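You operate a simulated robot arm through the tools that you are given. There is no shell and no other tool. Be economical: measure what you need, move in short steps, check, and stop when the job is done.

You are at the controls of a simulated robot arm. One attempt, no reset.

## Task
Empty the pink cup into the brown bowl and wheel the trolley home.
Fine: cup onto its saucer first; free the brake before you push, lock it after; nothing spilt.

The check looks at the end state, three seconds after you hand in, the way a careful person would. Anything else that was tipped, shoved, dropped, spilled or broken makes it a failure.

## Robot
A 6-joint arm with a two-finger parallel gripper, fixed in place. Base frame: the origin is at the foot of the arm, x ahead of it, y to its left, z up. Units: mm, rad, N and s.
With the tool pointing down near the work surface it reaches from about 260 to 680 mm from the base axis. Its first joint turns from -2.897 to 2.897 rad. Payload 3.91 kg.
The TCP is the grasp point between the finger pads, 30 mm short of the fingertips. In the tool frame z runs along the fingers and y along their closing line. Largest opening 110 mm; finger width 20, thickness 10; the body of the gripper, 48 by 112 mm, starts 55 mm behind the TCP.
Orientation is told as [roll, pitch, yaw] about the base's x, y, z axes, in that order, counted from this pose: with the fingers straight down and closing along the base's y, the tool's x points along the base's -x, its y along +y and its z along -z.

## Interface
- The arm moves only by the tool servo_tool. Its argument "steps" is a list of rows, each a list of 7 numbers: the shift along the base's x, y, z in mm, then the turn, a rotation vector about the base's x, y, z in rad, then the opening in per cent of the stroke, from 0 (shut) to 100 (fully open). In form: [[x, y, z, rx, ry, rz, grip], ...]. A call has 1 to 20 rows; each row is the pose to reach, as a shift and turn from the pose commanded when the call began. Each row takes 0.2 s and may step no farther than 50 mm and 0.15 rad from the row before; otherwise, or with a gripper value out of range, the whole call is refused. A pose out of reach is approached as far as the arm can. The call stops where the force on the tool passes 90 N (or 10 N more than at its start, if that is more) or the arm is blocked; 0.2 s more then pass. The fingers move at their own pace (about 108 mm/s each) and stop on an object; they squeeze with about 36 N. The grip force told is the motor's: it shows also when the fingers shut on nothing. Time passes only in rows, and 0.2 s behind the last, so rows that repeat a pose let the fingers close. It gives the time, the measured TCP pose, the force on the tool (base axes), the opening and the grip force at its end, in the units of the frame above (readings bear some noise), with the torque about the TCP (base axes, N m) and any sound that the robot's microphone picked up, and new pictures: "views" is both (left out), scene, wrist or none.
- Cameras (640 x 400 px; columns grow to the right, rows downward): "scene" is fixed at [400.8, 650.2, 1301.5]; the picture's right is [-1.00, -0.03, 0.00], its down [-0.01, 0.28, -0.96] and it looks along [0.03, -0.96, -0.28] (base axes); focal length 360 px, centre (320, 200). "wrist" rides on the gripper at [77, 7, -114] in the tool frame; the picture's right is [-0.09, 1.00, 0.00], its down [-0.80, -0.07, -0.59] and it looks along [-0.59, -0.05, 0.80] (tool axes); focal length 270 px, centre (320, 200). There is no depth. A picture from a camera that has moved, and an enlarged one, comes with that camera's place and axes in the base frame and with its lens.
- slide_trunk(by): slides the trunk up (or, below 0, down) by that many mm; the arm rides with it, the base frame stays. It gives what a move gives, with no picture.
- enlarge(camera, box): a new picture of the part [left, top, right, bottom] of that camera's present view, enlarged. It takes no simulated time.
- hand_in(): hands the job in; it is judged then, once.

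Go step by step. Nothing tells you positions but the pictures and the camera data: compare them with the known pose of the tool, close in by small moves and look again before you grip or let go. The budget is 120 turns and 200 pictures, counting those below and the enlarged ones. Unless the task says otherwise, let go and move clear before handing in.

The tools are called after "Call:" as name(argument=value, ...) on one line, values as JSON. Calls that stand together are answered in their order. servo_tool: Moves the arm, as the interface text tells. Its arguments: {"type":"object","properties":{"steps":{"type":"array"},"views":{"type":"string","enum":["both","scene","wrist","none"]}},"required":["steps"]} The other tools are called the same way: slide_trunk (by) slides the trunk up or down; enlarge (camera, box) takes an enlarged picture of a part of a camera's view; hand_in () hands the job in.

At the start:

```text
clock: 0.0
position: [358.5, -276.1, 1163.0]
tool_rot: [0.0, -0.001, 0.0]
wrist_force: [0.3, -0.7, -0.8]
torque: [-0.02, 0.01, 0.04]
grip_width: 110.1
gripper_force: 0.1
trunk travel left (down, up): [-350.0, 190.0]
```

scene: 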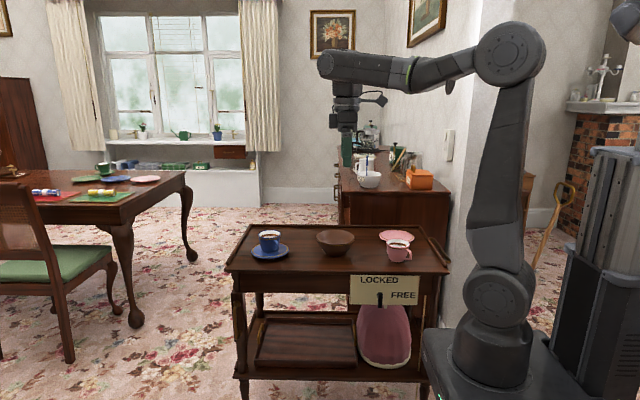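
wrist: 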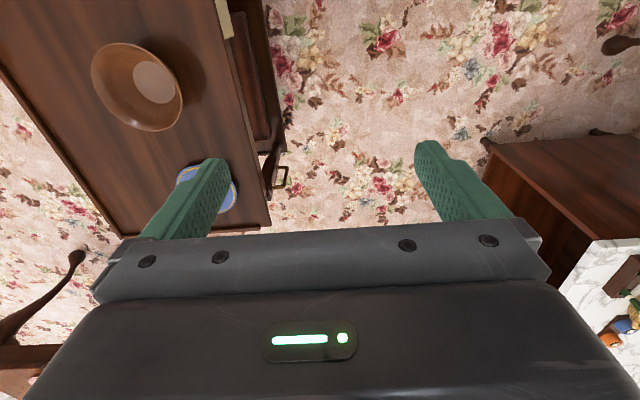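

I see a trolley with a blue cup on a saucer, a brown bowl, a pink cup next to a pink saucer, and a brake lever with a LOCKED/FREE plate. I'll zoom in for detail first.

Call:
enlarge(camera="scene", box=[220, 210, 460, 360])

Call:
enlarge(camera="scene", box=[340, 220, 460, 320])

Call:
enlarge(camera="scene", box=[320, 120, 460, 230])

Call:
enlarge(camera="scene", box=[0, 200, 460, 400])

```text
2.67 times, centred on (340, 285) of scene
camera zoom: at [400.8, 650.2, 1301.5], right [-1.0, -0.03, 0.0], down [-0.01, 0.28, -0.96], along [0.03, -0.96, -0.28], focal length 959 px, centre (267, -27)
```

zoom: 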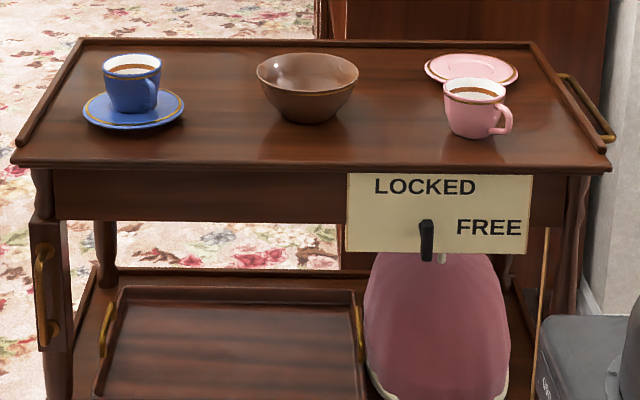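

```text
4.00 times, centred on (400, 270) of scene
camera zoom: at [400.8, 650.2, 1301.5], right [-1.0, -0.03, 0.0], down [-0.01, 0.28, -0.96], along [0.03, -0.96, -0.28], focal length 1438 px, centre (0, -80)
```

zoom: 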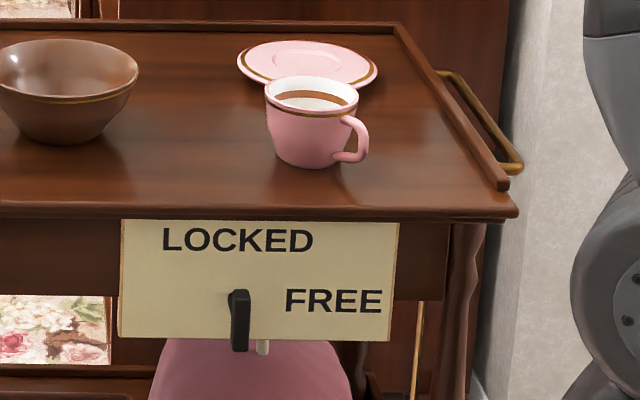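

```text
3.64 times, centred on (390, 175) of scene
camera zoom: at [400.8, 650.2, 1301.5], right [-1.0, -0.03, 0.0], down [-0.01, 0.28, -0.96], along [0.03, -0.96, -0.28], focal length 1308 px, centre (66, 291)
```

zoom: 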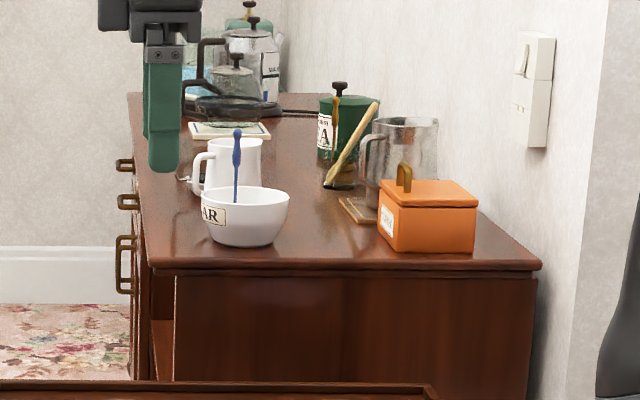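

```text
1.39 times, centred on (230, 300) of scene
camera zoom: at [400.8, 650.2, 1301.5], right [-1.0, -0.03, 0.0], down [-0.01, 0.28, -0.96], along [0.03, -0.96, -0.28], focal length 500 px, centre (445, 61)
```

zoom: 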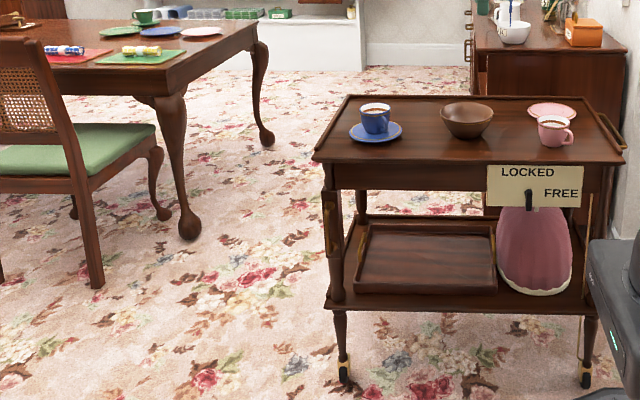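

The trolley top is at about z 740, spanning roughly x 5..755, y -440..-865, with its brake lever on the near (+y) face. I still need to find "home", so I look for floor marks.

Call:
enlarge(camera="scene", box=[100, 200, 340, 350])

Call:
enlarge(camera="scene", box=[210, 280, 450, 400])

Call:
enlarge(camera="wrist", box=[0, 0, 320, 200])

Call:
enlarge(camera="wrist", box=[320, 0, 640, 400])

```text
2.67 times, centred on (220, 275) of scene
camera zoom: at [400.8, 650.2, 1301.5], right [-1.0, -0.03, 0.0], down [-0.01, 0.28, -0.96], along [0.03, -0.96, -0.28], focal length 959 px, centre (587, 0)
```

zoom: 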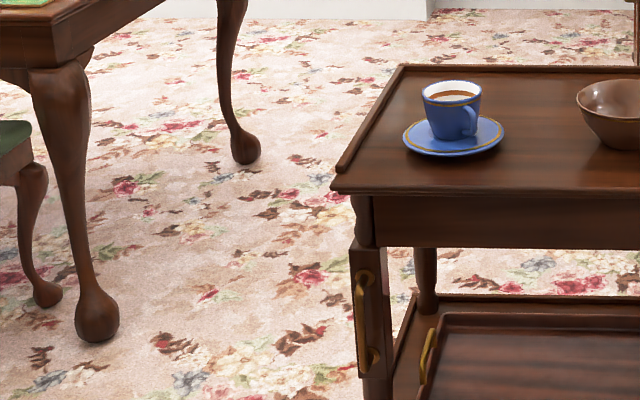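

```text
2.67 times, centred on (330, 340) of scene
camera zoom: at [400.8, 650.2, 1301.5], right [-1.0, -0.03, 0.0], down [-0.01, 0.28, -0.96], along [0.03, -0.96, -0.28], focal length 959 px, centre (293, -173)
```

zoom: 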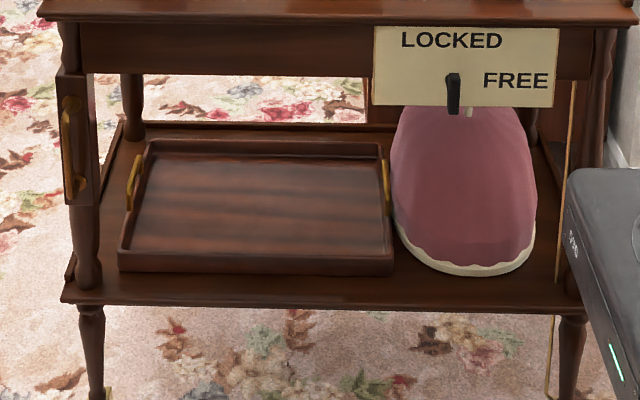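

```text
2.00 times, centred on (160, 100) of wrist
camera zoom: at [280.9, -269.0, 1278.8], right [0.09, 1.0, 0.0], down [0.8, -0.07, 0.59], along [0.59, -0.05, -0.8], focal length 541 px, centre (640, 400)
```

zoom: 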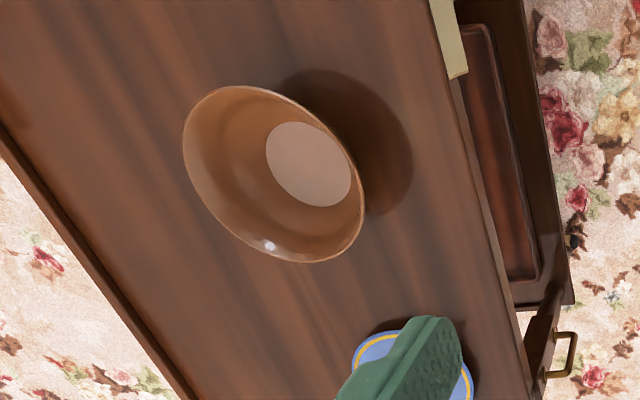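

```text
1.00 times, centred on (480, 200) of wrist (not enlarged: the box is as wide or as high as the picture)
camera zoom: at [280.9, -269.0, 1278.8], right [0.09, 1.0, 0.0], down [0.8, -0.07, 0.59], along [0.59, -0.05, -0.8], focal length 270 px, centre (160, 200)
```

zoom: 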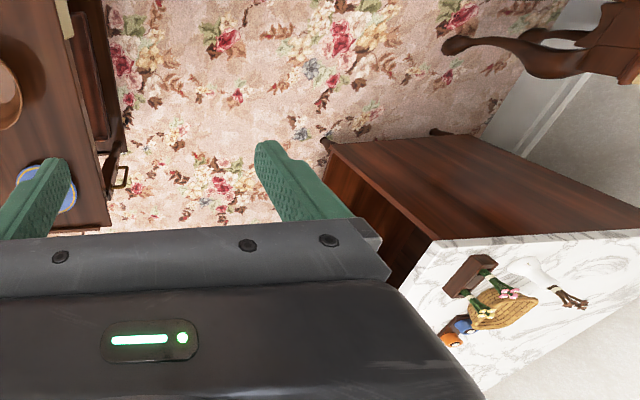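

No floor mark is visible yet. I'll turn the tool so the wrist camera looks toward -y and covers the trolley and the floor behind it.

Call:
servo_tool(steps=[[0, 0, 0, 0, 0, -0.15, 100], [0, 0, 0, 0, 0, -0.3, 100], [0, 0, 0, 0, 0, -0.45, 100], [0, 0, 0, 0, 0, -0.6, 100], [0, 0, 0, 0, 0, -0.75, 100], [0, 0, 0, 0, 0, -0.9, 100], [0, 0, 0, 0, 0, -1.05, 100], [0, 0, 0, 0, 0, -1.2, 100], [0, 0, 0, 0, 0, -1.35, 100], [0, 0, 0, 0, 0, -1.5, 100], [0, 0, 0, 0, 0, -1.57, 100]], views="both")

```text
clock: 2.4
position: [360.1, -275.3, 1164.3]
tool_rot: [0.001, -0.001, -1.572]
wrist_force: [0.1, 0.9, -0.2]
torque: [0.03, 0.01, 0.01]
grip_width: 110.1
gripper_force: 0.1
trunk travel left (down, up): [-350.0, 190.0]
camera wrist: at [364.9, -199.0, 1279.1], right [1.0, -0.09, 0.0], down [-0.07, -0.8, 0.59], along [-0.05, -0.59, -0.8], focal length 270 px, centre (320, 200)
```

scene: 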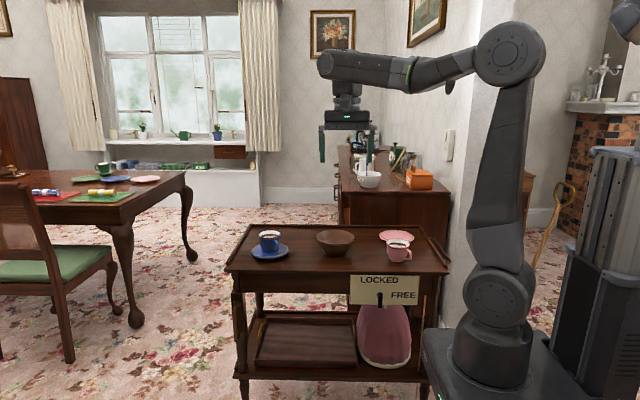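
wrist: 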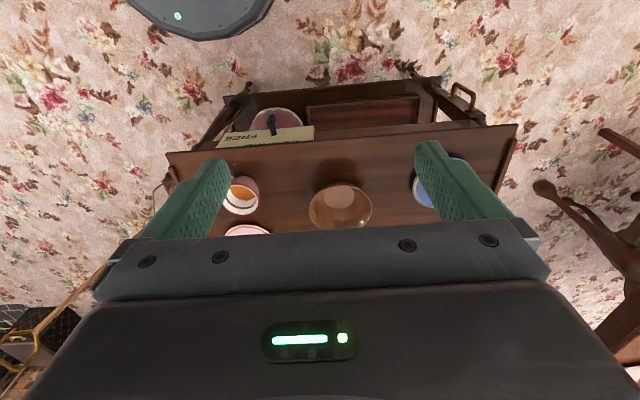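

The trolley top is confirmed. Next I tilt the camera up to see the floor beyond the trolley.

Call:
servo_tool(steps=[[0, 0, 0, -0.15, 0, 0, 100], [0, 0, 0, -0.3, 0, 0, 100], [0, 0, 0, -0.45, 0, 0, 100], [0, 0, 0, -0.6, 0, 0, 100], [0, 0, 0, -0.75, 0, 0, 100]], views="wrist")

```text
clock: 3.6
position: [358.3, -275.7, 1164.4]
tool_rot: [0.0, -0.752, -1.569]
wrist_force: [0.2, -0.6, 0.6]
torque: [-0.06, 0.0, -0.05]
grip_width: 109.7
gripper_force: 0.0
trunk travel left (down, up): [-350.0, 190.0]
camera wrist: at [364.3, -141.1, 1195.5], right [1.0, -0.06, 0.06], down [-0.07, -0.18, 0.98], along [-0.05, -0.98, -0.18], focal length 270 px, centre (320, 200)
```

wrist: 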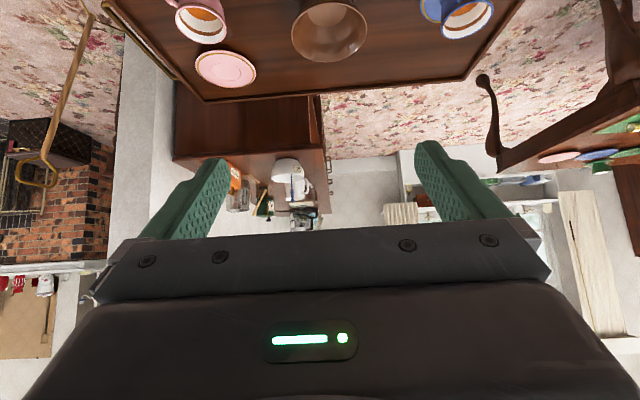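

Call:
enlarge(camera="wrist", box=[0, 0, 240, 150])

Call:
enlarge(camera="wrist", box=[300, 40, 540, 190])

Call:
servo_tool(steps=[[0, 0, 0, 0.15, 0, 0, 100], [0, 0, 0, 0.3, 0, 0, 100], [0, 0, 0, 0.45, 0, 0, 100], [0, 0, 0, 0.6, 0, 0, 100], [0, 0, 0, 0.75, 0, 0, 100], [0, 0, 0, 0.9, 0, 0, 100], [0, 0, 0, 1.05, 0, 0, 100], [0, 0, 0, 1.2, 0, 0, 100], [0, 0, 0, 1.35, 0, 0, 100]], views="wrist")

```text
2.67 times, centred on (120, 75) of wrist
camera zoom: at [364.3, -141.1, 1195.5], right [1.0, -0.06, 0.06], down [-0.07, -0.18, 0.98], along [-0.05, -0.98, -0.18], focal length 721 px, centre (853, 533)
```

zoom: 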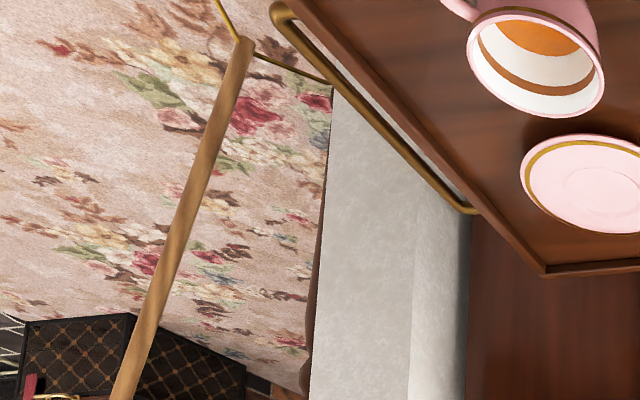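

```text
2.67 times, centred on (420, 115) of wrist
camera zoom: at [364.3, -141.1, 1195.5], right [1.0, -0.06, 0.06], down [-0.07, -0.18, 0.98], along [-0.05, -0.98, -0.18], focal length 721 px, centre (53, 427)
```

zoom: 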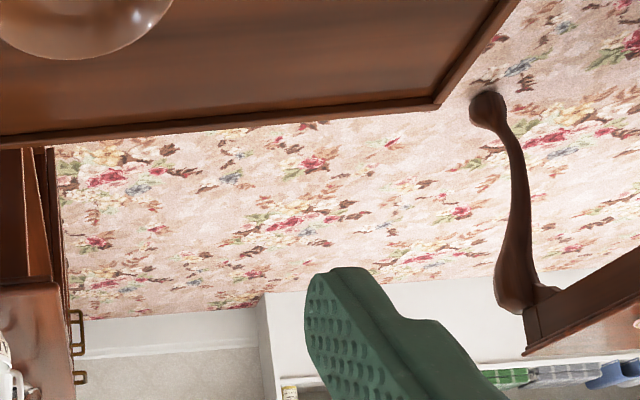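

```text
clock: 5.6
position: [362.9, -257.2, 1122.1]
tool_rot: [0.007, 0.596, -1.568]
wrist_force: [0.9, 0.6, -0.7]
torque: [0.0, -0.03, -0.02]
grip_width: 109.8
gripper_force: 0.1
out of reach, approached as far as the arm can: row 8, 9
trunk travel left (down, up): [-350.0, 190.0]
camera wrist: at [367.5, -257.4, 1259.8], right [1.0, -0.07, -0.04], down [-0.07, -1.0, 0.04], along [-0.05, -0.04, -1.0], focal length 270 px, centre (320, 200)
```

wrist: 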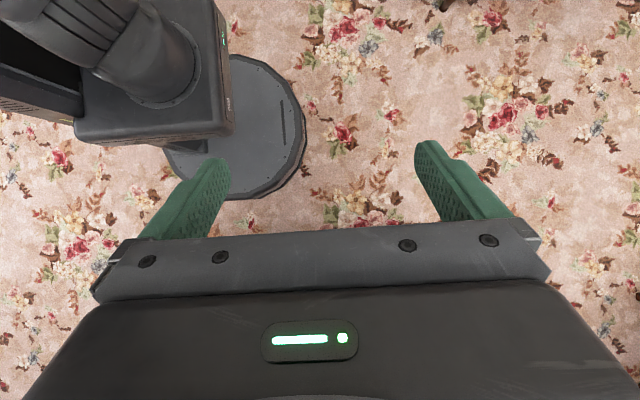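

No mark here either. I'll look the other way, toward +y.

Call:
servo_tool(steps=[[0, 0, 0, -0.15, 0, 0, 100], [0, 0, 0, -0.3, 0, 0, 100], [0, 0, 0, -0.45, 0, 0, 100], [0, 0, 0, -0.6, 0, 0, 100], [0, 18, 40, -0.6, 0, 0, 100]], views="none")

Call:
servo_tool(steps=[[0, 20, 0, 0, 0, 0.15, 100], [0, 40, 0, 0, 0, 0.3, 100], [0, 60, 0, 0, 0, 0.45, 100], [0, 80, 0, 0, 0, 0.6, 100], [0, 100, 0, 0, 0, 0.75, 100], [0, 120, 0, 0, 0, 0.9, 100], [0, 140, 0, 0, 0, 1.05, 100], [0, 160, 0, 0, 0, 1.2, 100], [0, 180, 0, 0, 0, 1.35, 100], [0, 200, 0, 0, 0, 1.5, 100], [0, 220, 0, 0, 0, 1.65, 100], [0, 240, 0, 0, 0, 1.8, 100], [0, 260, 0, 0, 0, 1.95, 100], [0, 276, 0, 0, 0, 2.1, 100], [0, 276, 0, 0, 0, 2.25, 100], [0, 276, 0, 0, 0, 2.4, 100], [0, 276, 0, 0, 0, 2.55, 100], [0, 276, 0, 0, 0, 2.7, 100], [0, 276, 0, 0, 0, 2.85, 100], [0, 276, 0, 0, 0, 3.0, 100]], views="wrist")

```text
clock: 6.8
position: [362.1, -239.8, 1161.3]
tool_rot: [0.0, -0.002, -1.57]
wrist_force: [-0.8, 1.2, -0.6]
torque: [0.0, -0.03, 0.01]
grip_width: 110.0
gripper_force: 0.2
trunk travel left (down, up): [-350.0, 190.0]
```

```text
clock: 11.0
position: [362.6, 37.2, 1162.0]
tool_rot: [0.001, 0.001, 1.434]
wrist_force: [0.0, -0.9, 0.4]
torque: [-0.02, -0.01, -0.02]
grip_width: 109.9
gripper_force: 0.0
trunk travel left (down, up): [-350.0, 190.0]
camera wrist: at [343.8, -38.1, 1275.9], right [-0.97, 0.22, 0.0], down [0.18, 0.78, 0.59], along [0.13, 0.58, -0.8], focal length 270 px, centre (320, 200)
```

wrist: 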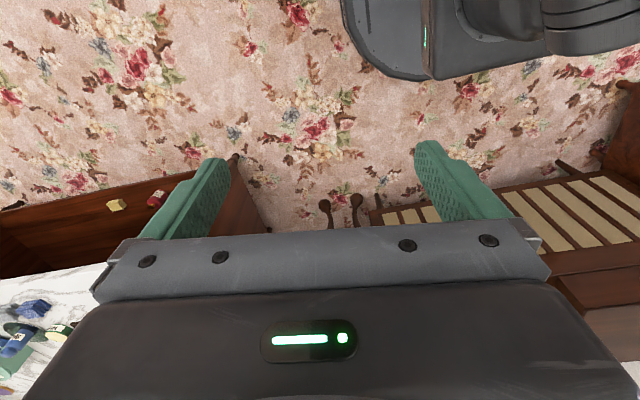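

Call:
servo_tool(steps=[[0, 0, 0, 0.15, 0, 0, 100], [0, 0, 0, 0.3, 0, 0, 100], [0, 0, 0, 0.45, 0, 0, 100], [0, 0, 0, 0.6, 0, 0, 100], [0, 0, 0, 0.75, 0, 0, 100]], views="wrist")

```text
clock: 12.2
position: [362.1, 37.0, 1161.4]
tool_rot: [0.13, -0.744, 1.381]
wrist_force: [-1.1, 1.2, 0.9]
torque: [-0.02, -0.04, 0.01]
grip_width: 109.9
gripper_force: 0.1
trunk travel left (down, up): [-350.0, 190.0]
camera wrist: at [343.7, -95.8, 1193.6], right [-0.97, 0.16, 0.15], down [0.18, 0.17, 0.97], along [0.13, 0.97, -0.19], focal length 270 px, centre (320, 200)
```

wrist: 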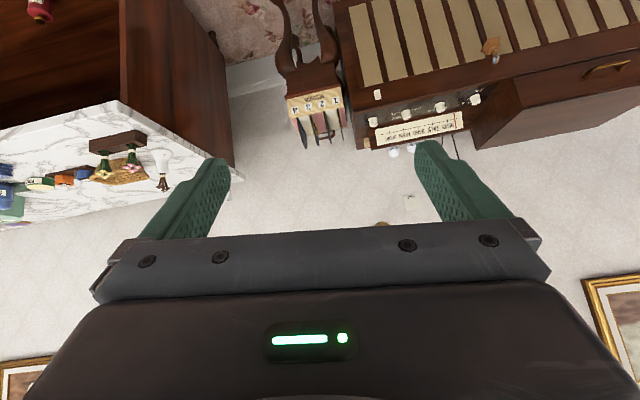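

I see a sign on the cabinet; I'll enlarge it.

Call:
enlarge(camera="wrist", box=[350, 80, 510, 180])

Call:
enlarge(camera="wrist", box=[220, 20, 460, 170])

```text
4.00 times, centred on (430, 130) of wrist
camera zoom: at [343.7, -95.8, 1193.6], right [-0.97, 0.16, 0.15], down [0.18, 0.17, 0.97], along [0.13, 0.97, -0.19], focal length 1081 px, centre (-120, 480)
```

zoom: 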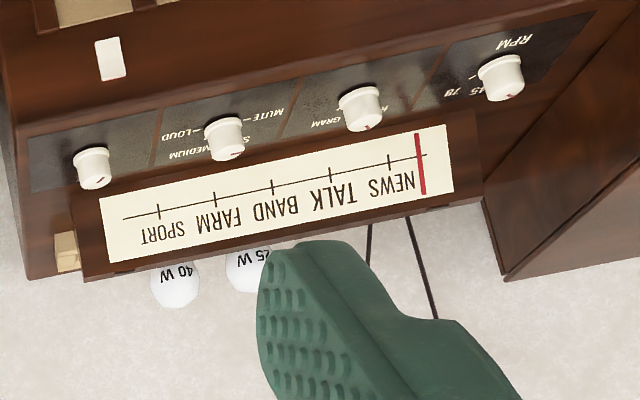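

```text
2.67 times, centred on (340, 95) of wrist
camera zoom: at [343.7, -95.8, 1193.6], right [-0.97, 0.16, 0.15], down [0.18, 0.17, 0.97], along [0.13, 0.97, -0.19], focal length 721 px, centre (267, 480)
```

zoom: 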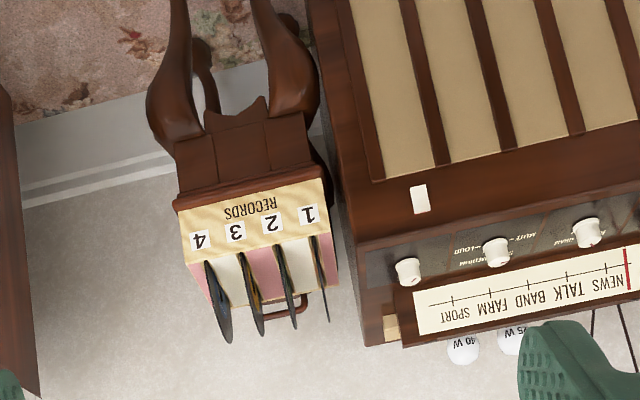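

That is only a radio and records. In an earlier view I noticed thin brass lines on the floor near the trolley's -x end, so I'll go back and view that area.

Call:
servo_tool(steps=[[0, 0, 0, -0.15, 0, 0, 100], [0, 0, 0, -0.3, 0, 0, 100], [0, 0, 0, -0.45, 0, 0, 100], [0, 0, 0, -0.6, 0, 0, 100], [0, 0, 0, -0.75, 0, 0, 100]], views="none")

Call:
servo_tool(steps=[[0, -20, 0, 0, 0, -0.15, 100], [0, -40, 0, 0, 0, -0.3, 100], [0, -60, 0, 0, 0, -0.45, 100], [0, -80, 0, 0, 0, -0.6, 100], [0, -100, 0, 0, 0, -0.75, 100], [0, -120, 0, 0, 0, -0.9, 100], [0, -140, 0, 0, 0, -1.05, 100], [0, -160, 0, 0, 0, -1.2, 100], [0, -180, 0, 0, 0, -1.35, 100], [0, -200, 0, 0, 0, -1.5, 100], [0, -220, 0, 0, 0, -1.65, 100], [0, -240, 0, 0, 0, -1.8, 100], [0, -260, 0, 0, 0, -1.95, 100], [0, -280, 0, 0, 0, -2.1, 100], [0, -300, 0, 0, 0, -2.25, 100], [0, -320, 0, 0, 0, -2.4, 100], [-30, -340, 0, 0, 0, -2.55, 100], [-60, -360, 0, 0, 0, -2.7, 100], [-90, -380, 0, 0, 0, -2.85, 100], [-120, -400, 0, 0, 0, -3.0, 100]], views="none")

Call:
servo_tool(steps=[[-30, -20, 0, 0, 0, -0.15, 100], [-60, -40, 0, 0, 0, -0.3, 100], [-90, -60, 0, 0, 0, -0.4, 100]], views="both")

```text
clock: 13.4
position: [362.8, 37.2, 1160.9]
tool_rot: [-0.003, 0.003, 1.43]
wrist_force: [-0.3, 0.3, 0.8]
torque: [-0.01, -0.01, -0.03]
grip_width: 110.2
gripper_force: 0.2
trunk travel left (down, up): [-350.0, 190.0]
```

```text
clock: 17.6
position: [242.1, -364.2, 1161.5]
tool_rot: [-0.002, 0.0, -1.571]
wrist_force: [0.2, 0.9, 0.4]
torque: [0.02, 0.0, 0.02]
grip_width: 110.1
gripper_force: 0.1
trunk travel left (down, up): [-350.0, 190.0]
```

```text
clock: 18.4
position: [150.4, -421.3, 1161.8]
tool_rot: [-0.001, 0.001, -1.971]
wrist_force: [0.3, 0.0, -0.6]
torque: [-0.01, 0.02, -0.03]
grip_width: 109.9
gripper_force: 0.0
trunk travel left (down, up): [-350.0, 190.0]
camera wrist: at [185.7, -352.6, 1275.5], right [0.88, -0.47, 0.0], down [-0.38, -0.71, 0.59], along [-0.28, -0.53, -0.8], focal length 270 px, centre (320, 200)
```

scene: 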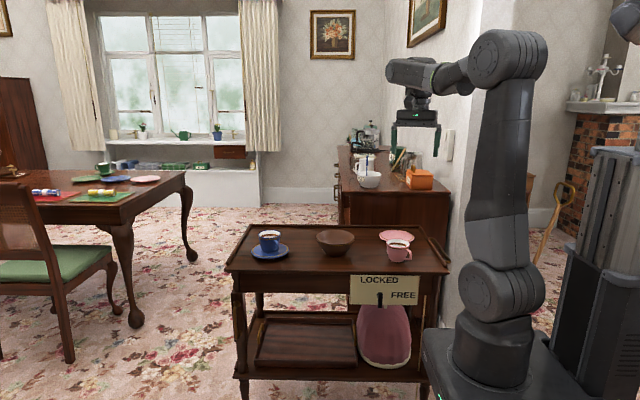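
wrist: 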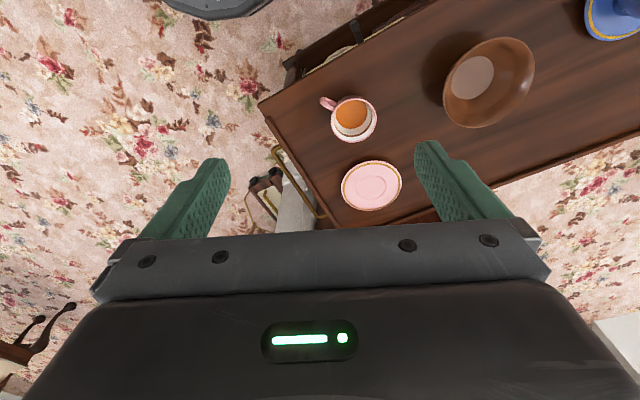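

Call:
enlarge(camera="wrist", box=[200, 60, 420, 240])

Call:
enlarge(camera="wrist", box=[210, 130, 330, 240])

```text
2.22 times, centred on (310, 150) of wrist
camera zoom: at [185.7, -352.6, 1275.5], right [0.88, -0.47, 0.0], down [-0.38, -0.71, 0.59], along [-0.28, -0.53, -0.8], focal length 601 px, centre (342, 311)
```

zoom: 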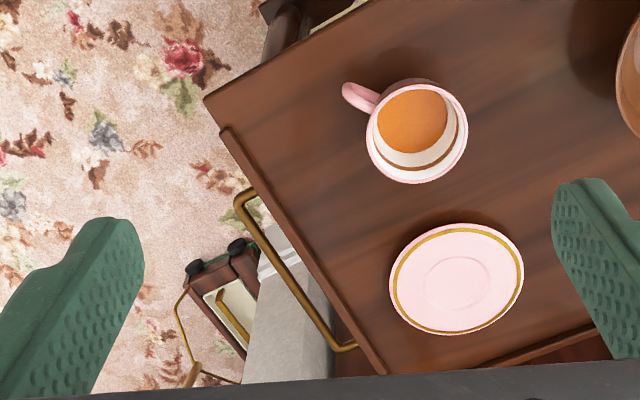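

```text
3.64 times, centred on (270, 185) of wrist
camera zoom: at [185.7, -352.6, 1275.5], right [0.88, -0.47, 0.0], down [-0.38, -0.71, 0.59], along [-0.28, -0.53, -0.8], focal length 983 px, centre (502, 254)
```

zoom: 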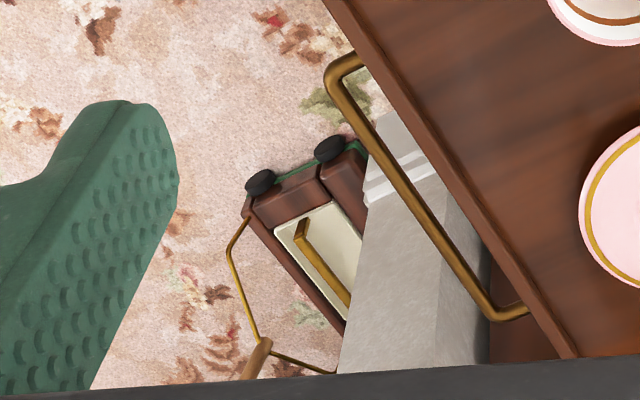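

That object is a carpet sweeper with a pole, not a mark. I'll check the thin line at the trolley's right leg and the area under it.

Call:
enlarge(camera="scene", box=[376, 270, 456, 400])

Call:
enlarge(camera="scene", box=[220, 270, 300, 400])

Call:
enlarge(camera="scene", box=[0, 330, 240, 400])

```text
3.08 times, centred on (416, 335) of scene
camera zoom: at [400.8, 650.2, 1301.5], right [-1.0, -0.03, 0.0], down [-0.01, 0.28, -0.96], along [0.03, -0.96, -0.28], focal length 1106 px, centre (25, -215)
```

zoom: 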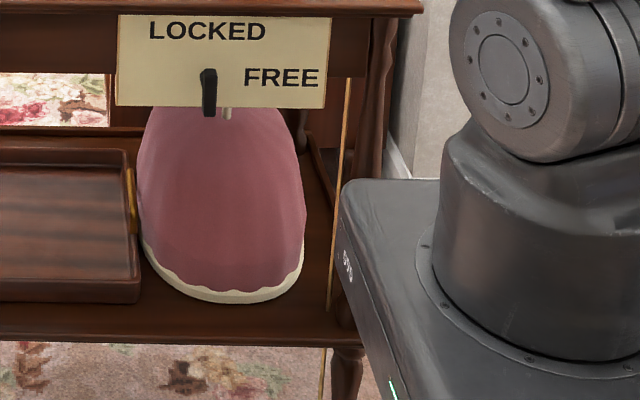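

```text
3.08 times, centred on (260, 335) of scene
camera zoom: at [400.8, 650.2, 1301.5], right [-1.0, -0.03, 0.0], down [-0.01, 0.28, -0.96], along [0.03, -0.96, -0.28], focal length 1106 px, centre (505, -215)
```

zoom: 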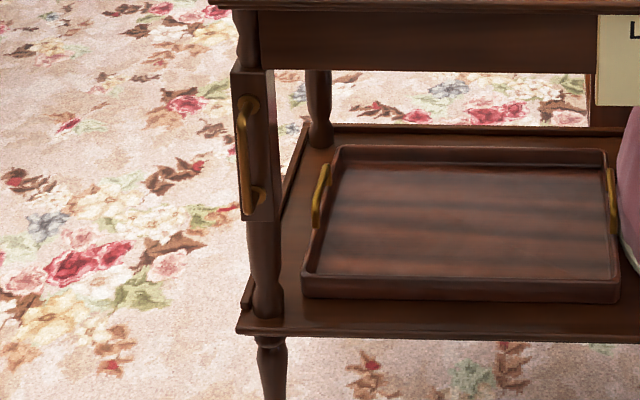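

```text
2.67 times, centred on (120, 365) of scene
camera zoom: at [400.8, 650.2, 1301.5], right [-1.0, -0.03, 0.0], down [-0.01, 0.28, -0.96], along [0.03, -0.96, -0.28], focal length 959 px, centre (853, -240)
```

zoom: 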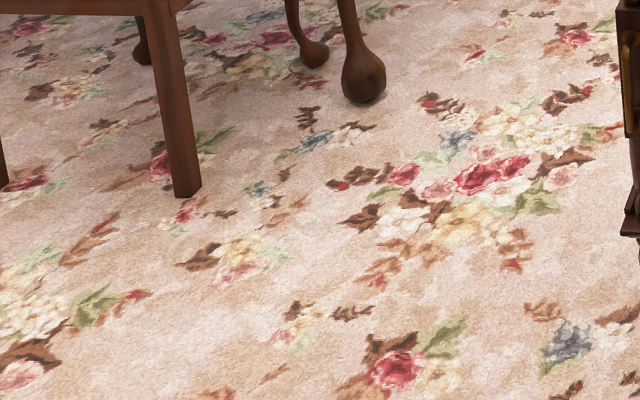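

Still no mark for home. I'll go back in front of the trolley for a closer look at the floor, brake and handle.

Call:
servo_tool(steps=[[40, 25, 0, 0, 0, 0.15, 100], [80, 50, 0, 0, 0, 0.3, 100], [120, 75, 0, 0, 0, 0.4, 100], [160, 100, 0, 0, 0, 0.4, 100], [200, 130, 0, 0, 0, 0.4, 100], [240, 160, 0, 0, 0, 0.4, 100], [280, 190, 0, 0, 0, 0.4, 100]], views="wrist")

Call:
enlarge(camera="wrist", box=[0, 0, 320, 200])

Call:
enlarge(camera="wrist", box=[320, 0, 640, 200])

```text
clock: 20.0
position: [431.4, -233.6, 1162.3]
tool_rot: [-0.001, -0.001, -1.569]
wrist_force: [-0.3, 0.1, 0.5]
torque: [0.02, 0.03, -0.04]
grip_width: 110.0
gripper_force: 0.0
trunk travel left (down, up): [-350.0, 190.0]
camera wrist: at [435.7, -156.1, 1276.0], right [1.0, -0.09, 0.0], down [-0.07, -0.8, 0.59], along [-0.05, -0.59, -0.8], focal length 270 px, centre (320, 200)
```

wrist: 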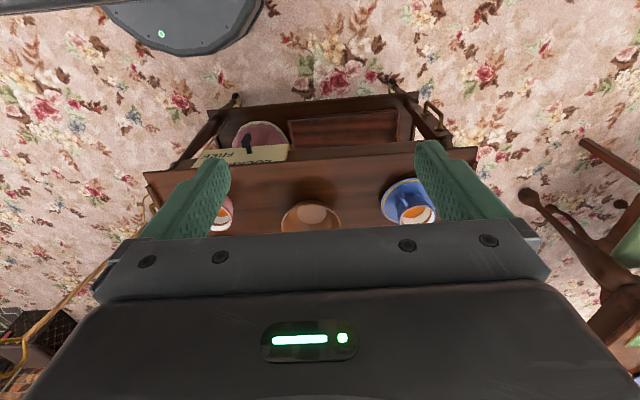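

```text
2.00 times, centred on (160, 100) of wrist
camera zoom: at [435.7, -156.1, 1276.0], right [1.0, -0.09, 0.0], down [-0.07, -0.8, 0.59], along [-0.05, -0.59, -0.8], focal length 541 px, centre (640, 400)
```

zoom: 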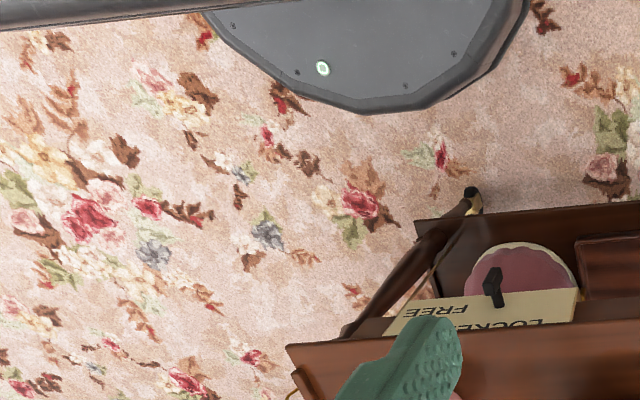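

```text
2.00 times, centred on (480, 100) of wrist
camera zoom: at [435.7, -156.1, 1276.0], right [1.0, -0.09, 0.0], down [-0.07, -0.8, 0.59], along [-0.05, -0.59, -0.8], focal length 541 px, centre (0, 400)
```

zoom: 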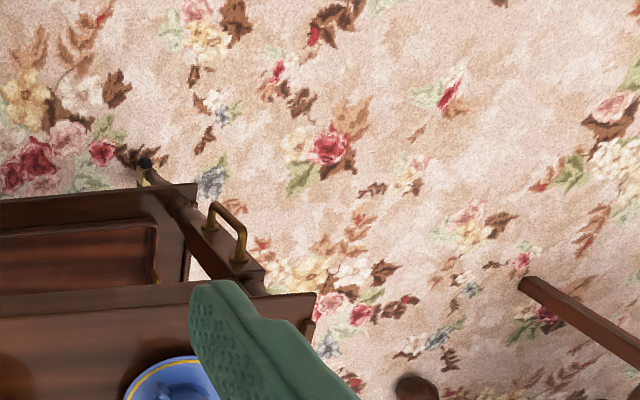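

I'll look over the trolley at the space between it and the sideboard.

Call:
servo_tool(steps=[[-20, -40, 20, 0, 0, 0, 100], [-40, -80, 40, 0, 0, 0, 100], [-60, -120, 60, 0, 0, 0, 100], [-80, -160, 80, 0, 0, 0, 100], [-80, -200, 80, -0.1, 0, 0, 100], [-80, -240, 80, -0.2, 0, 0, 100], [-80, -280, 80, -0.3, 0, 0, 100]], views="wrist")

Call:
enlarge(camera="wrist", box=[160, 40, 480, 240])

```text
clock: 21.6
position: [353.0, -516.0, 1239.9]
tool_rot: [-0.001, -0.301, -1.568]
wrist_force: [0.3, -0.1, 0.0]
torque: [0.01, -0.01, 0.02]
grip_width: 109.9
gripper_force: 0.1
trunk travel left (down, up): [-350.0, 190.0]
camera wrist: at [358.7, -408.0, 1326.6], right [1.0, -0.08, 0.03], down [-0.07, -0.59, 0.81], along [-0.05, -0.8, -0.59], focal length 270 px, centre (320, 200)
```

wrist: 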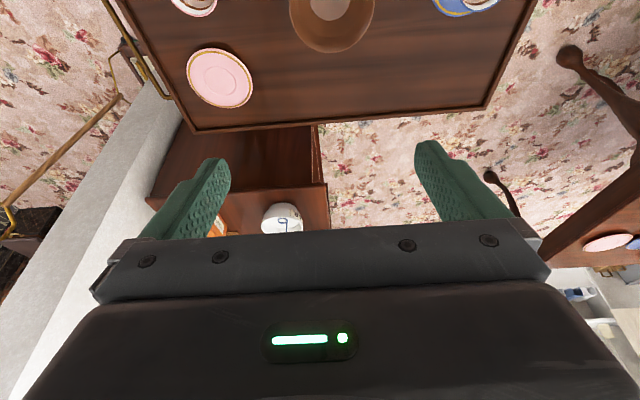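

```text
2.00 times, centred on (320, 140) of wrist
camera zoom: at [358.7, -408.0, 1326.6], right [1.0, -0.08, 0.03], down [-0.07, -0.59, 0.81], along [-0.05, -0.8, -0.59], focal length 541 px, centre (320, 320)
```

zoom: 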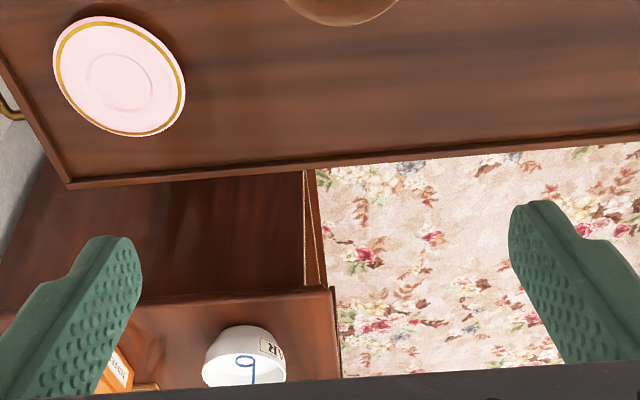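

No mark behind either. I'll come back in front of the trolley and go low to see the brake, handle and the floor underneath.

Call:
servo_tool(steps=[[0, 40, 0, 0.1, 0, 0, 100], [10, 80, 0, 0.2, 0, 0, 100], [20, 120, 0, 0.3, 0, 0, 100], [30, 160, 0, 0.3, 0, 0, 100], [40, 200, 0, 0.3, 0, 0, 100], [50, 240, 0, 0.3, 0, 0, 100], [60, 280, 0, 0.3, 0, 0, 100], [60, 310, -30, 0.3, 0, 0, 100], [60, 320, -80, 0.3, 0, 0, 100], [60, 330, -130, 0.3, 0, 0, 100], [60, 340, -180, 0.3, 0, 0, 100], [60, 340, -230, 0.3, 0, 0, 100], [60, 340, -280, 0.3, 0, 0, 100], [60, 340, -330, 0.3, 0, 0, 100], [60, 340, -380, 0.3, 0, 0, 100]], views="wrist")

```text
refused: row 9 steps farther than a row can; nothing moved
```

Call:
servo_tool(steps=[[0, 40, 0, 0.1, 0, 0, 100], [10, 80, 0, 0.2, 0, 0, 100], [20, 120, 0, 0.3, 0, 0, 100], [30, 160, 0, 0.3, 0, 0, 100], [40, 200, 0, 0.3, 0, 0, 100], [50, 240, 0, 0.3, 0, 0, 100], [60, 280, 0, 0.3, 0, 0, 100], [60, 310, -30, 0.3, 0, 0, 100], [60, 325, -70, 0.3, 0, 0, 100], [60, 340, -110, 0.3, 0, 0, 100], [60, 340, -160, 0.3, 0, 0, 100], [60, 340, -210, 0.3, 0, 0, 100], [60, 340, -260, 0.3, 0, 0, 100], [60, 340, -310, 0.3, 0, 0, 100], [60, 340, -360, 0.3, 0, 0, 100], [60, 340, -410, 0.3, 0, 0, 100]], views="wrist")

```text
clock: 25.0
position: [416.0, -174.6, 830.5]
tool_rot: [-0.001, -0.001, -1.568]
wrist_force: [0.7, 1.0, 0.8]
torque: [0.03, 0.01, -0.01]
grip_width: 110.0
gripper_force: 0.1
trunk travel left (down, up): [-350.0, 190.0]
camera wrist: at [420.6, -97.1, 945.4], right [1.0, -0.09, 0.0], down [-0.07, -0.8, 0.59], along [-0.05, -0.59, -0.8], focal length 270 px, centre (320, 200)
```

wrist: 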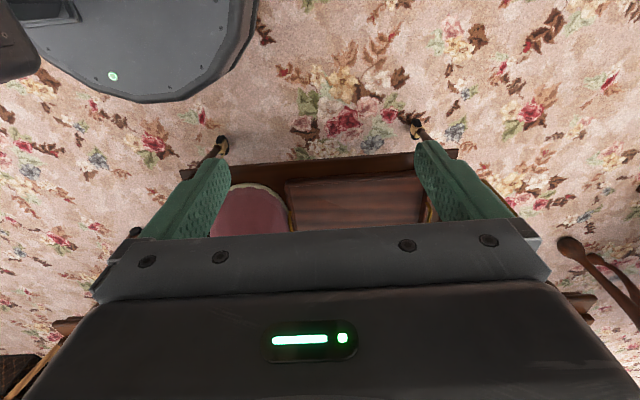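

Call:
servo_tool(steps=[[0, 0, -40, -0.15, 0, 0, 100], [0, 0, -80, -0.3, 0, 0, 100], [0, 0, -120, -0.45, 0, 0, 100], [0, 0, -160, -0.6, 0, 0, 100], [0, 0, -200, -0.75, 0, 0, 100], [0, 0, -230, -0.85, 0, 0, 100]], views="both")

Call:
enlarge(camera="wrist", box=[120, 0, 440, 200])

```text
clock: 26.4
position: [480.4, -176.0, 629.1]
tool_rot: [-0.054, -0.843, -1.541]
wrist_force: [-0.1, -0.2, 0.0]
torque: [-0.03, 0.0, -0.01]
grip_width: 110.0
gripper_force: 0.1
out of reach, approached as far as the arm can: row 4, 5, 6
trunk travel left (down, up): [-350.0, 190.0]
camera wrist: at [487.9, -38.9, 647.6], right [1.0, -0.07, 0.03], down [-0.04, -0.09, 1.0], along [-0.07, -0.99, -0.09], focal length 270 px, centre (320, 200)
```

scene: 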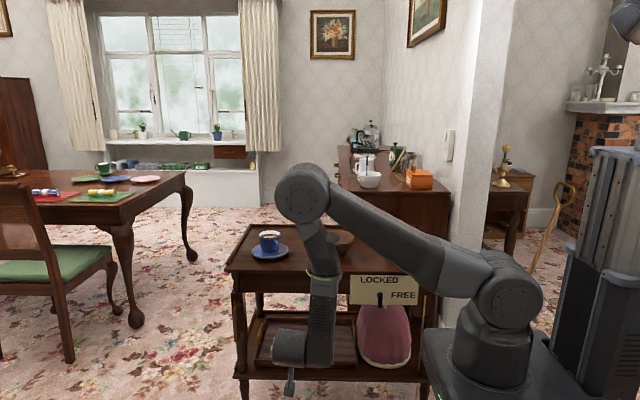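
wrist: 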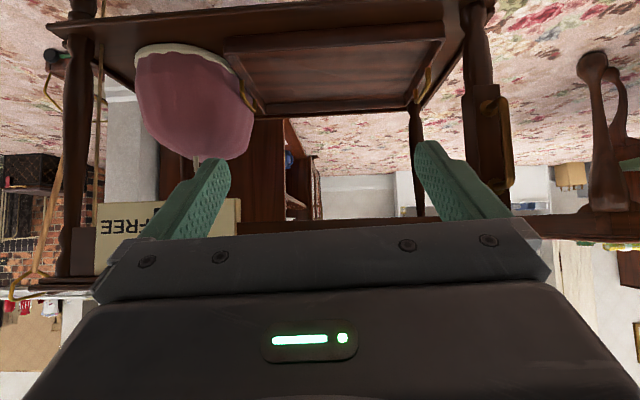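

```text
2.00 times, centred on (280, 100) of wrist
camera zoom: at [487.9, -38.9, 647.6], right [1.0, -0.07, 0.03], down [-0.04, -0.09, 1.0], along [-0.07, -0.99, -0.09], focal length 541 px, centre (400, 400)
```

zoom: 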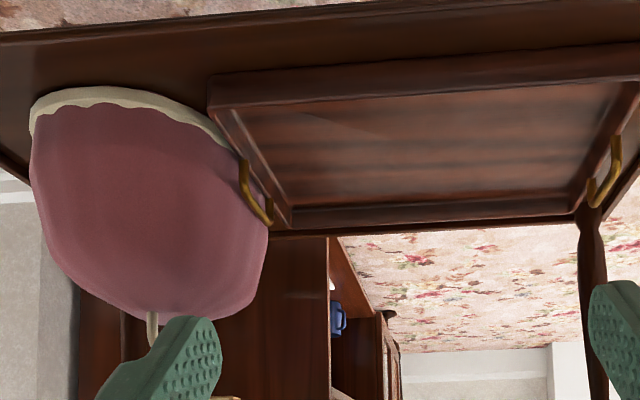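

Call:
slide_trunk(by=-300)

Call:
servo_tool(steps=[[0, 0, 0, 0, 0, 0, 100]], views="wrist")

Call:
enlarge(camera="wrist", box=[80, 0, 560, 230])

```text
clock: 29.4
position: [479.3, -176.9, 328.8]
tool_rot: [-0.054, -0.841, -1.539]
wrist_force: [-0.4, 0.2, -0.4]
torque: [-0.03, 0.01, -0.03]
grip_width: 110.1
gripper_force: 0.1
trunk travel left (down, up): [-50.0, 490.0]
```

```text
clock: 29.8
position: [479.7, -176.6, 329.8]
tool_rot: [-0.053, -0.841, -1.539]
wrist_force: [-0.2, 0.1, -1.0]
torque: [0.02, -0.01, 0.03]
grip_width: 110.2
gripper_force: 0.0
trunk travel left (down, up): [-50.0, 490.0]
camera wrist: at [487.6, -39.1, 348.1], right [1.0, -0.07, 0.03], down [-0.04, -0.09, 1.0], along [-0.07, -0.99, -0.09], focal length 270 px, centre (320, 200)
```

wrist: 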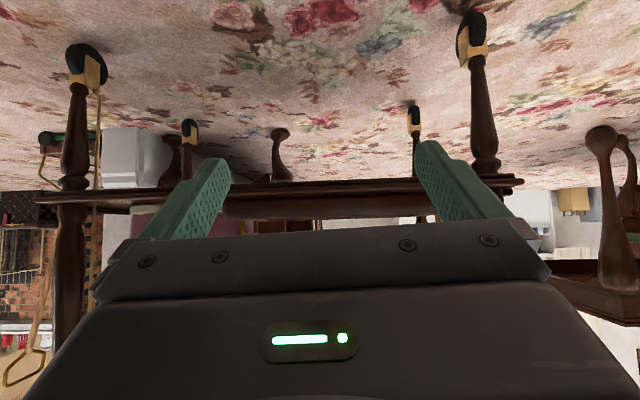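

```text
1.33 times, centred on (320, 115) of wrist
camera zoom: at [487.6, -39.1, 348.1], right [1.0, -0.07, 0.03], down [-0.04, -0.09, 1.0], along [-0.07, -0.99, -0.09], focal length 360 px, centre (320, 313)
```

zoom: 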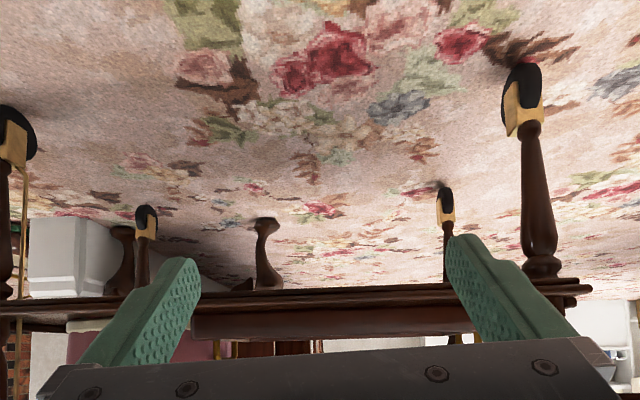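

Wheels are fixed and roll along y, so the trolley moves in y. I'll look for cups, dents or stops on the floor in line with the wheels.

Call:
enlarge(camera="wrist", box=[40, 90, 240, 190])

Call:
enlarge(camera="wrist", box=[360, 0, 560, 180])

Call:
enlarge(camera="wrist", box=[20, 0, 180, 110])

```text
3.20 times, centred on (140, 140) of wrist
camera zoom: at [487.6, -39.1, 348.1], right [1.0, -0.07, 0.03], down [-0.04, -0.09, 1.0], along [-0.07, -0.99, -0.09], focal length 865 px, centre (896, 392)
```

zoom: 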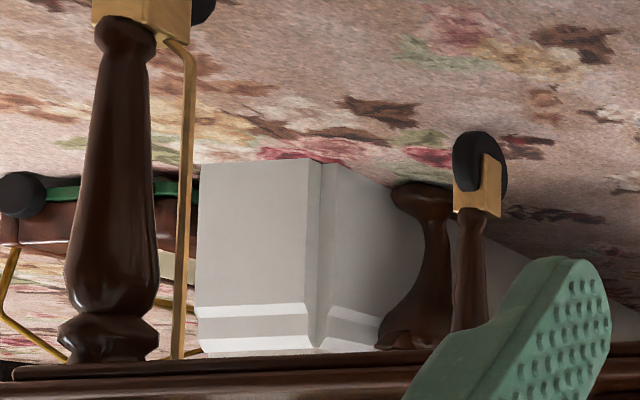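

```text
2.22 times, centred on (460, 90) of wrist
camera zoom: at [487.6, -39.1, 348.1], right [1.0, -0.07, 0.03], down [-0.04, -0.09, 1.0], along [-0.07, -0.99, -0.09], focal length 601 px, centre (9, 444)
```

zoom: 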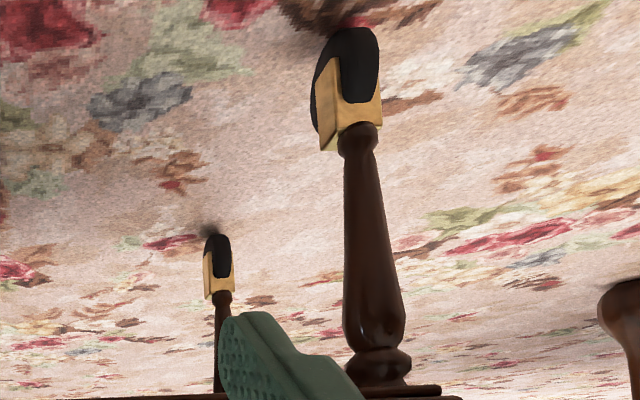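

```text
3.64 times, centred on (100, 55) of wrist
camera zoom: at [487.6, -39.1, 348.1], right [1.0, -0.07, 0.03], down [-0.04, -0.09, 1.0], along [-0.07, -0.99, -0.09], focal length 983 px, centre (1120, 727)
```

zoom: 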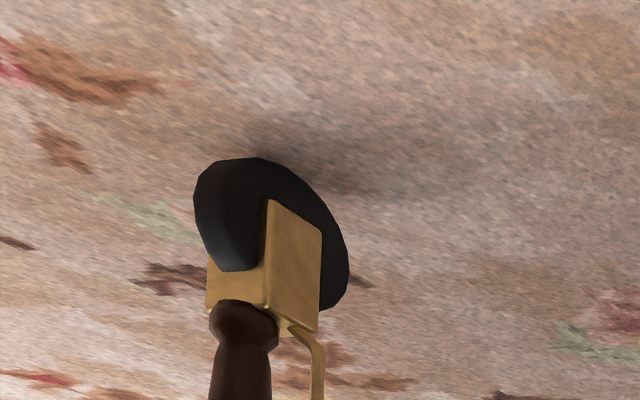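

The trolley can only roll along y, and the sideboard's end is about 130 mm behind it. I'll look through the trolley's middle at the sideboard's end for a stop, dock or label.

Call:
slide_trunk(by=170)

Call:
servo_tool(steps=[[-40, 0, 0, 0, 0, 0, 100], [-80, 0, 0, 0, 0, 0, 100], [-120, 0, 0, 0, 0, 0, 100]], views="wrist")

Call:
enlarge(camera="wrist", box=[60, 60, 460, 240])

```text
clock: 31.7
position: [479.3, -176.1, 498.7]
tool_rot: [-0.055, -0.843, -1.539]
wrist_force: [0.1, 0.5, -0.4]
torque: [0.0, 0.0, -0.01]
grip_width: 110.6
gripper_force: 0.1
trunk travel left (down, up): [-220.0, 320.0]
```

```text
clock: 32.5
position: [440.7, -179.9, 540.9]
tool_rot: [-0.095, -0.833, -1.518]
wrist_force: [0.7, -0.6, -0.4]
torque: [-0.02, 0.01, 0.02]
grip_width: 110.1
gripper_force: 0.1
out of reach, approached as far as the arm can: row 1, 2, 3
trunk travel left (down, up): [-220.0, 320.0]
camera wrist: at [449.7, -43.5, 560.5], right [1.0, -0.08, 0.0], down [-0.01, -0.1, 1.0], along [-0.08, -0.99, -0.1], focal length 270 px, centre (320, 200)
```

wrist: 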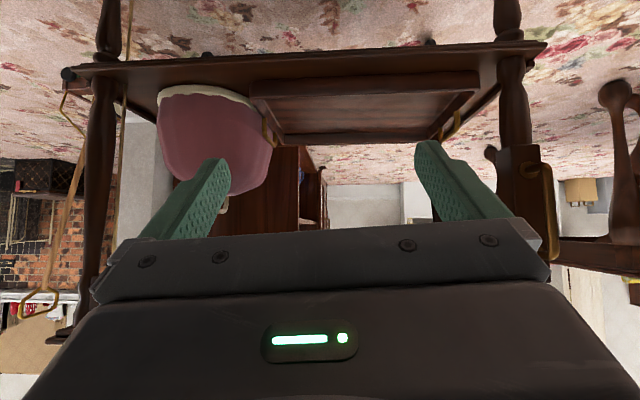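

```text
1.60 times, centred on (260, 150) of wrist
camera zoom: at [449.7, -43.5, 560.5], right [1.0, -0.08, 0.0], down [-0.01, -0.1, 1.0], along [-0.08, -0.99, -0.1], focal length 432 px, centre (416, 280)
```

zoom: 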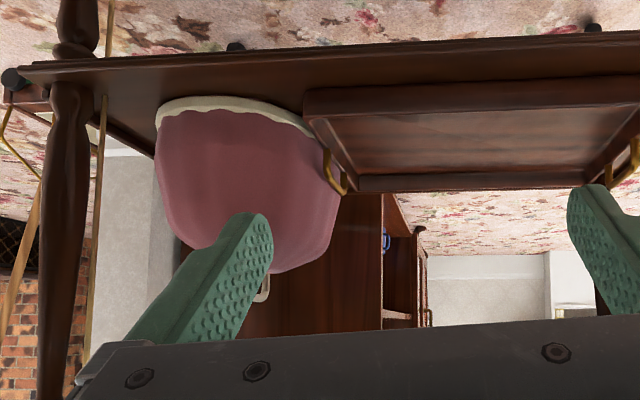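

No separate dock shows, so I take home to be pushed back against the sideboard. First the cup: it is at about (160,-535), rim z 800, handle toward (-x,+y). I'll raise the arm, straighten it, and turn to yaw +1.57 so the camera sits on the far side.

Call:
servo_tool(steps=[[0, 0, 40, 0.12, 0, 0, 100], [0, 0, 85, 0.24, 0, 0, 100], [0, 0, 130, 0.36, 0, 0, 100], [0, 0, 175, 0.48, 0, 0, 100], [0, 0, 220, 0.6, 0, 0, 100], [0, 0, 265, 0.72, 0, 0, 100], [0, 0, 310, 0.84, 0, 0, 100], [0, 0, 355, 0.84, 0, 0, 100], [0, 0, 400, 0.84, 0, 0, 100]], views="none")

Call:
slide_trunk(by=130)

```text
clock: 34.5
position: [441.5, -181.6, 942.2]
tool_rot: [-0.031, -0.001, -1.551]
wrist_force: [0.4, 0.5, -0.4]
torque: [0.01, 0.04, 0.03]
grip_width: 109.9
gripper_force: 0.0
trunk travel left (down, up): [-220.0, 320.0]
```

```text
clock: 36.1
position: [440.6, -180.9, 1071.9]
tool_rot: [-0.031, -0.002, -1.551]
wrist_force: [-0.2, -0.9, 0.2]
torque: [-0.01, -0.01, 0.02]
grip_width: 110.0
gripper_force: 0.0
trunk travel left (down, up): [-350.0, 190.0]
```

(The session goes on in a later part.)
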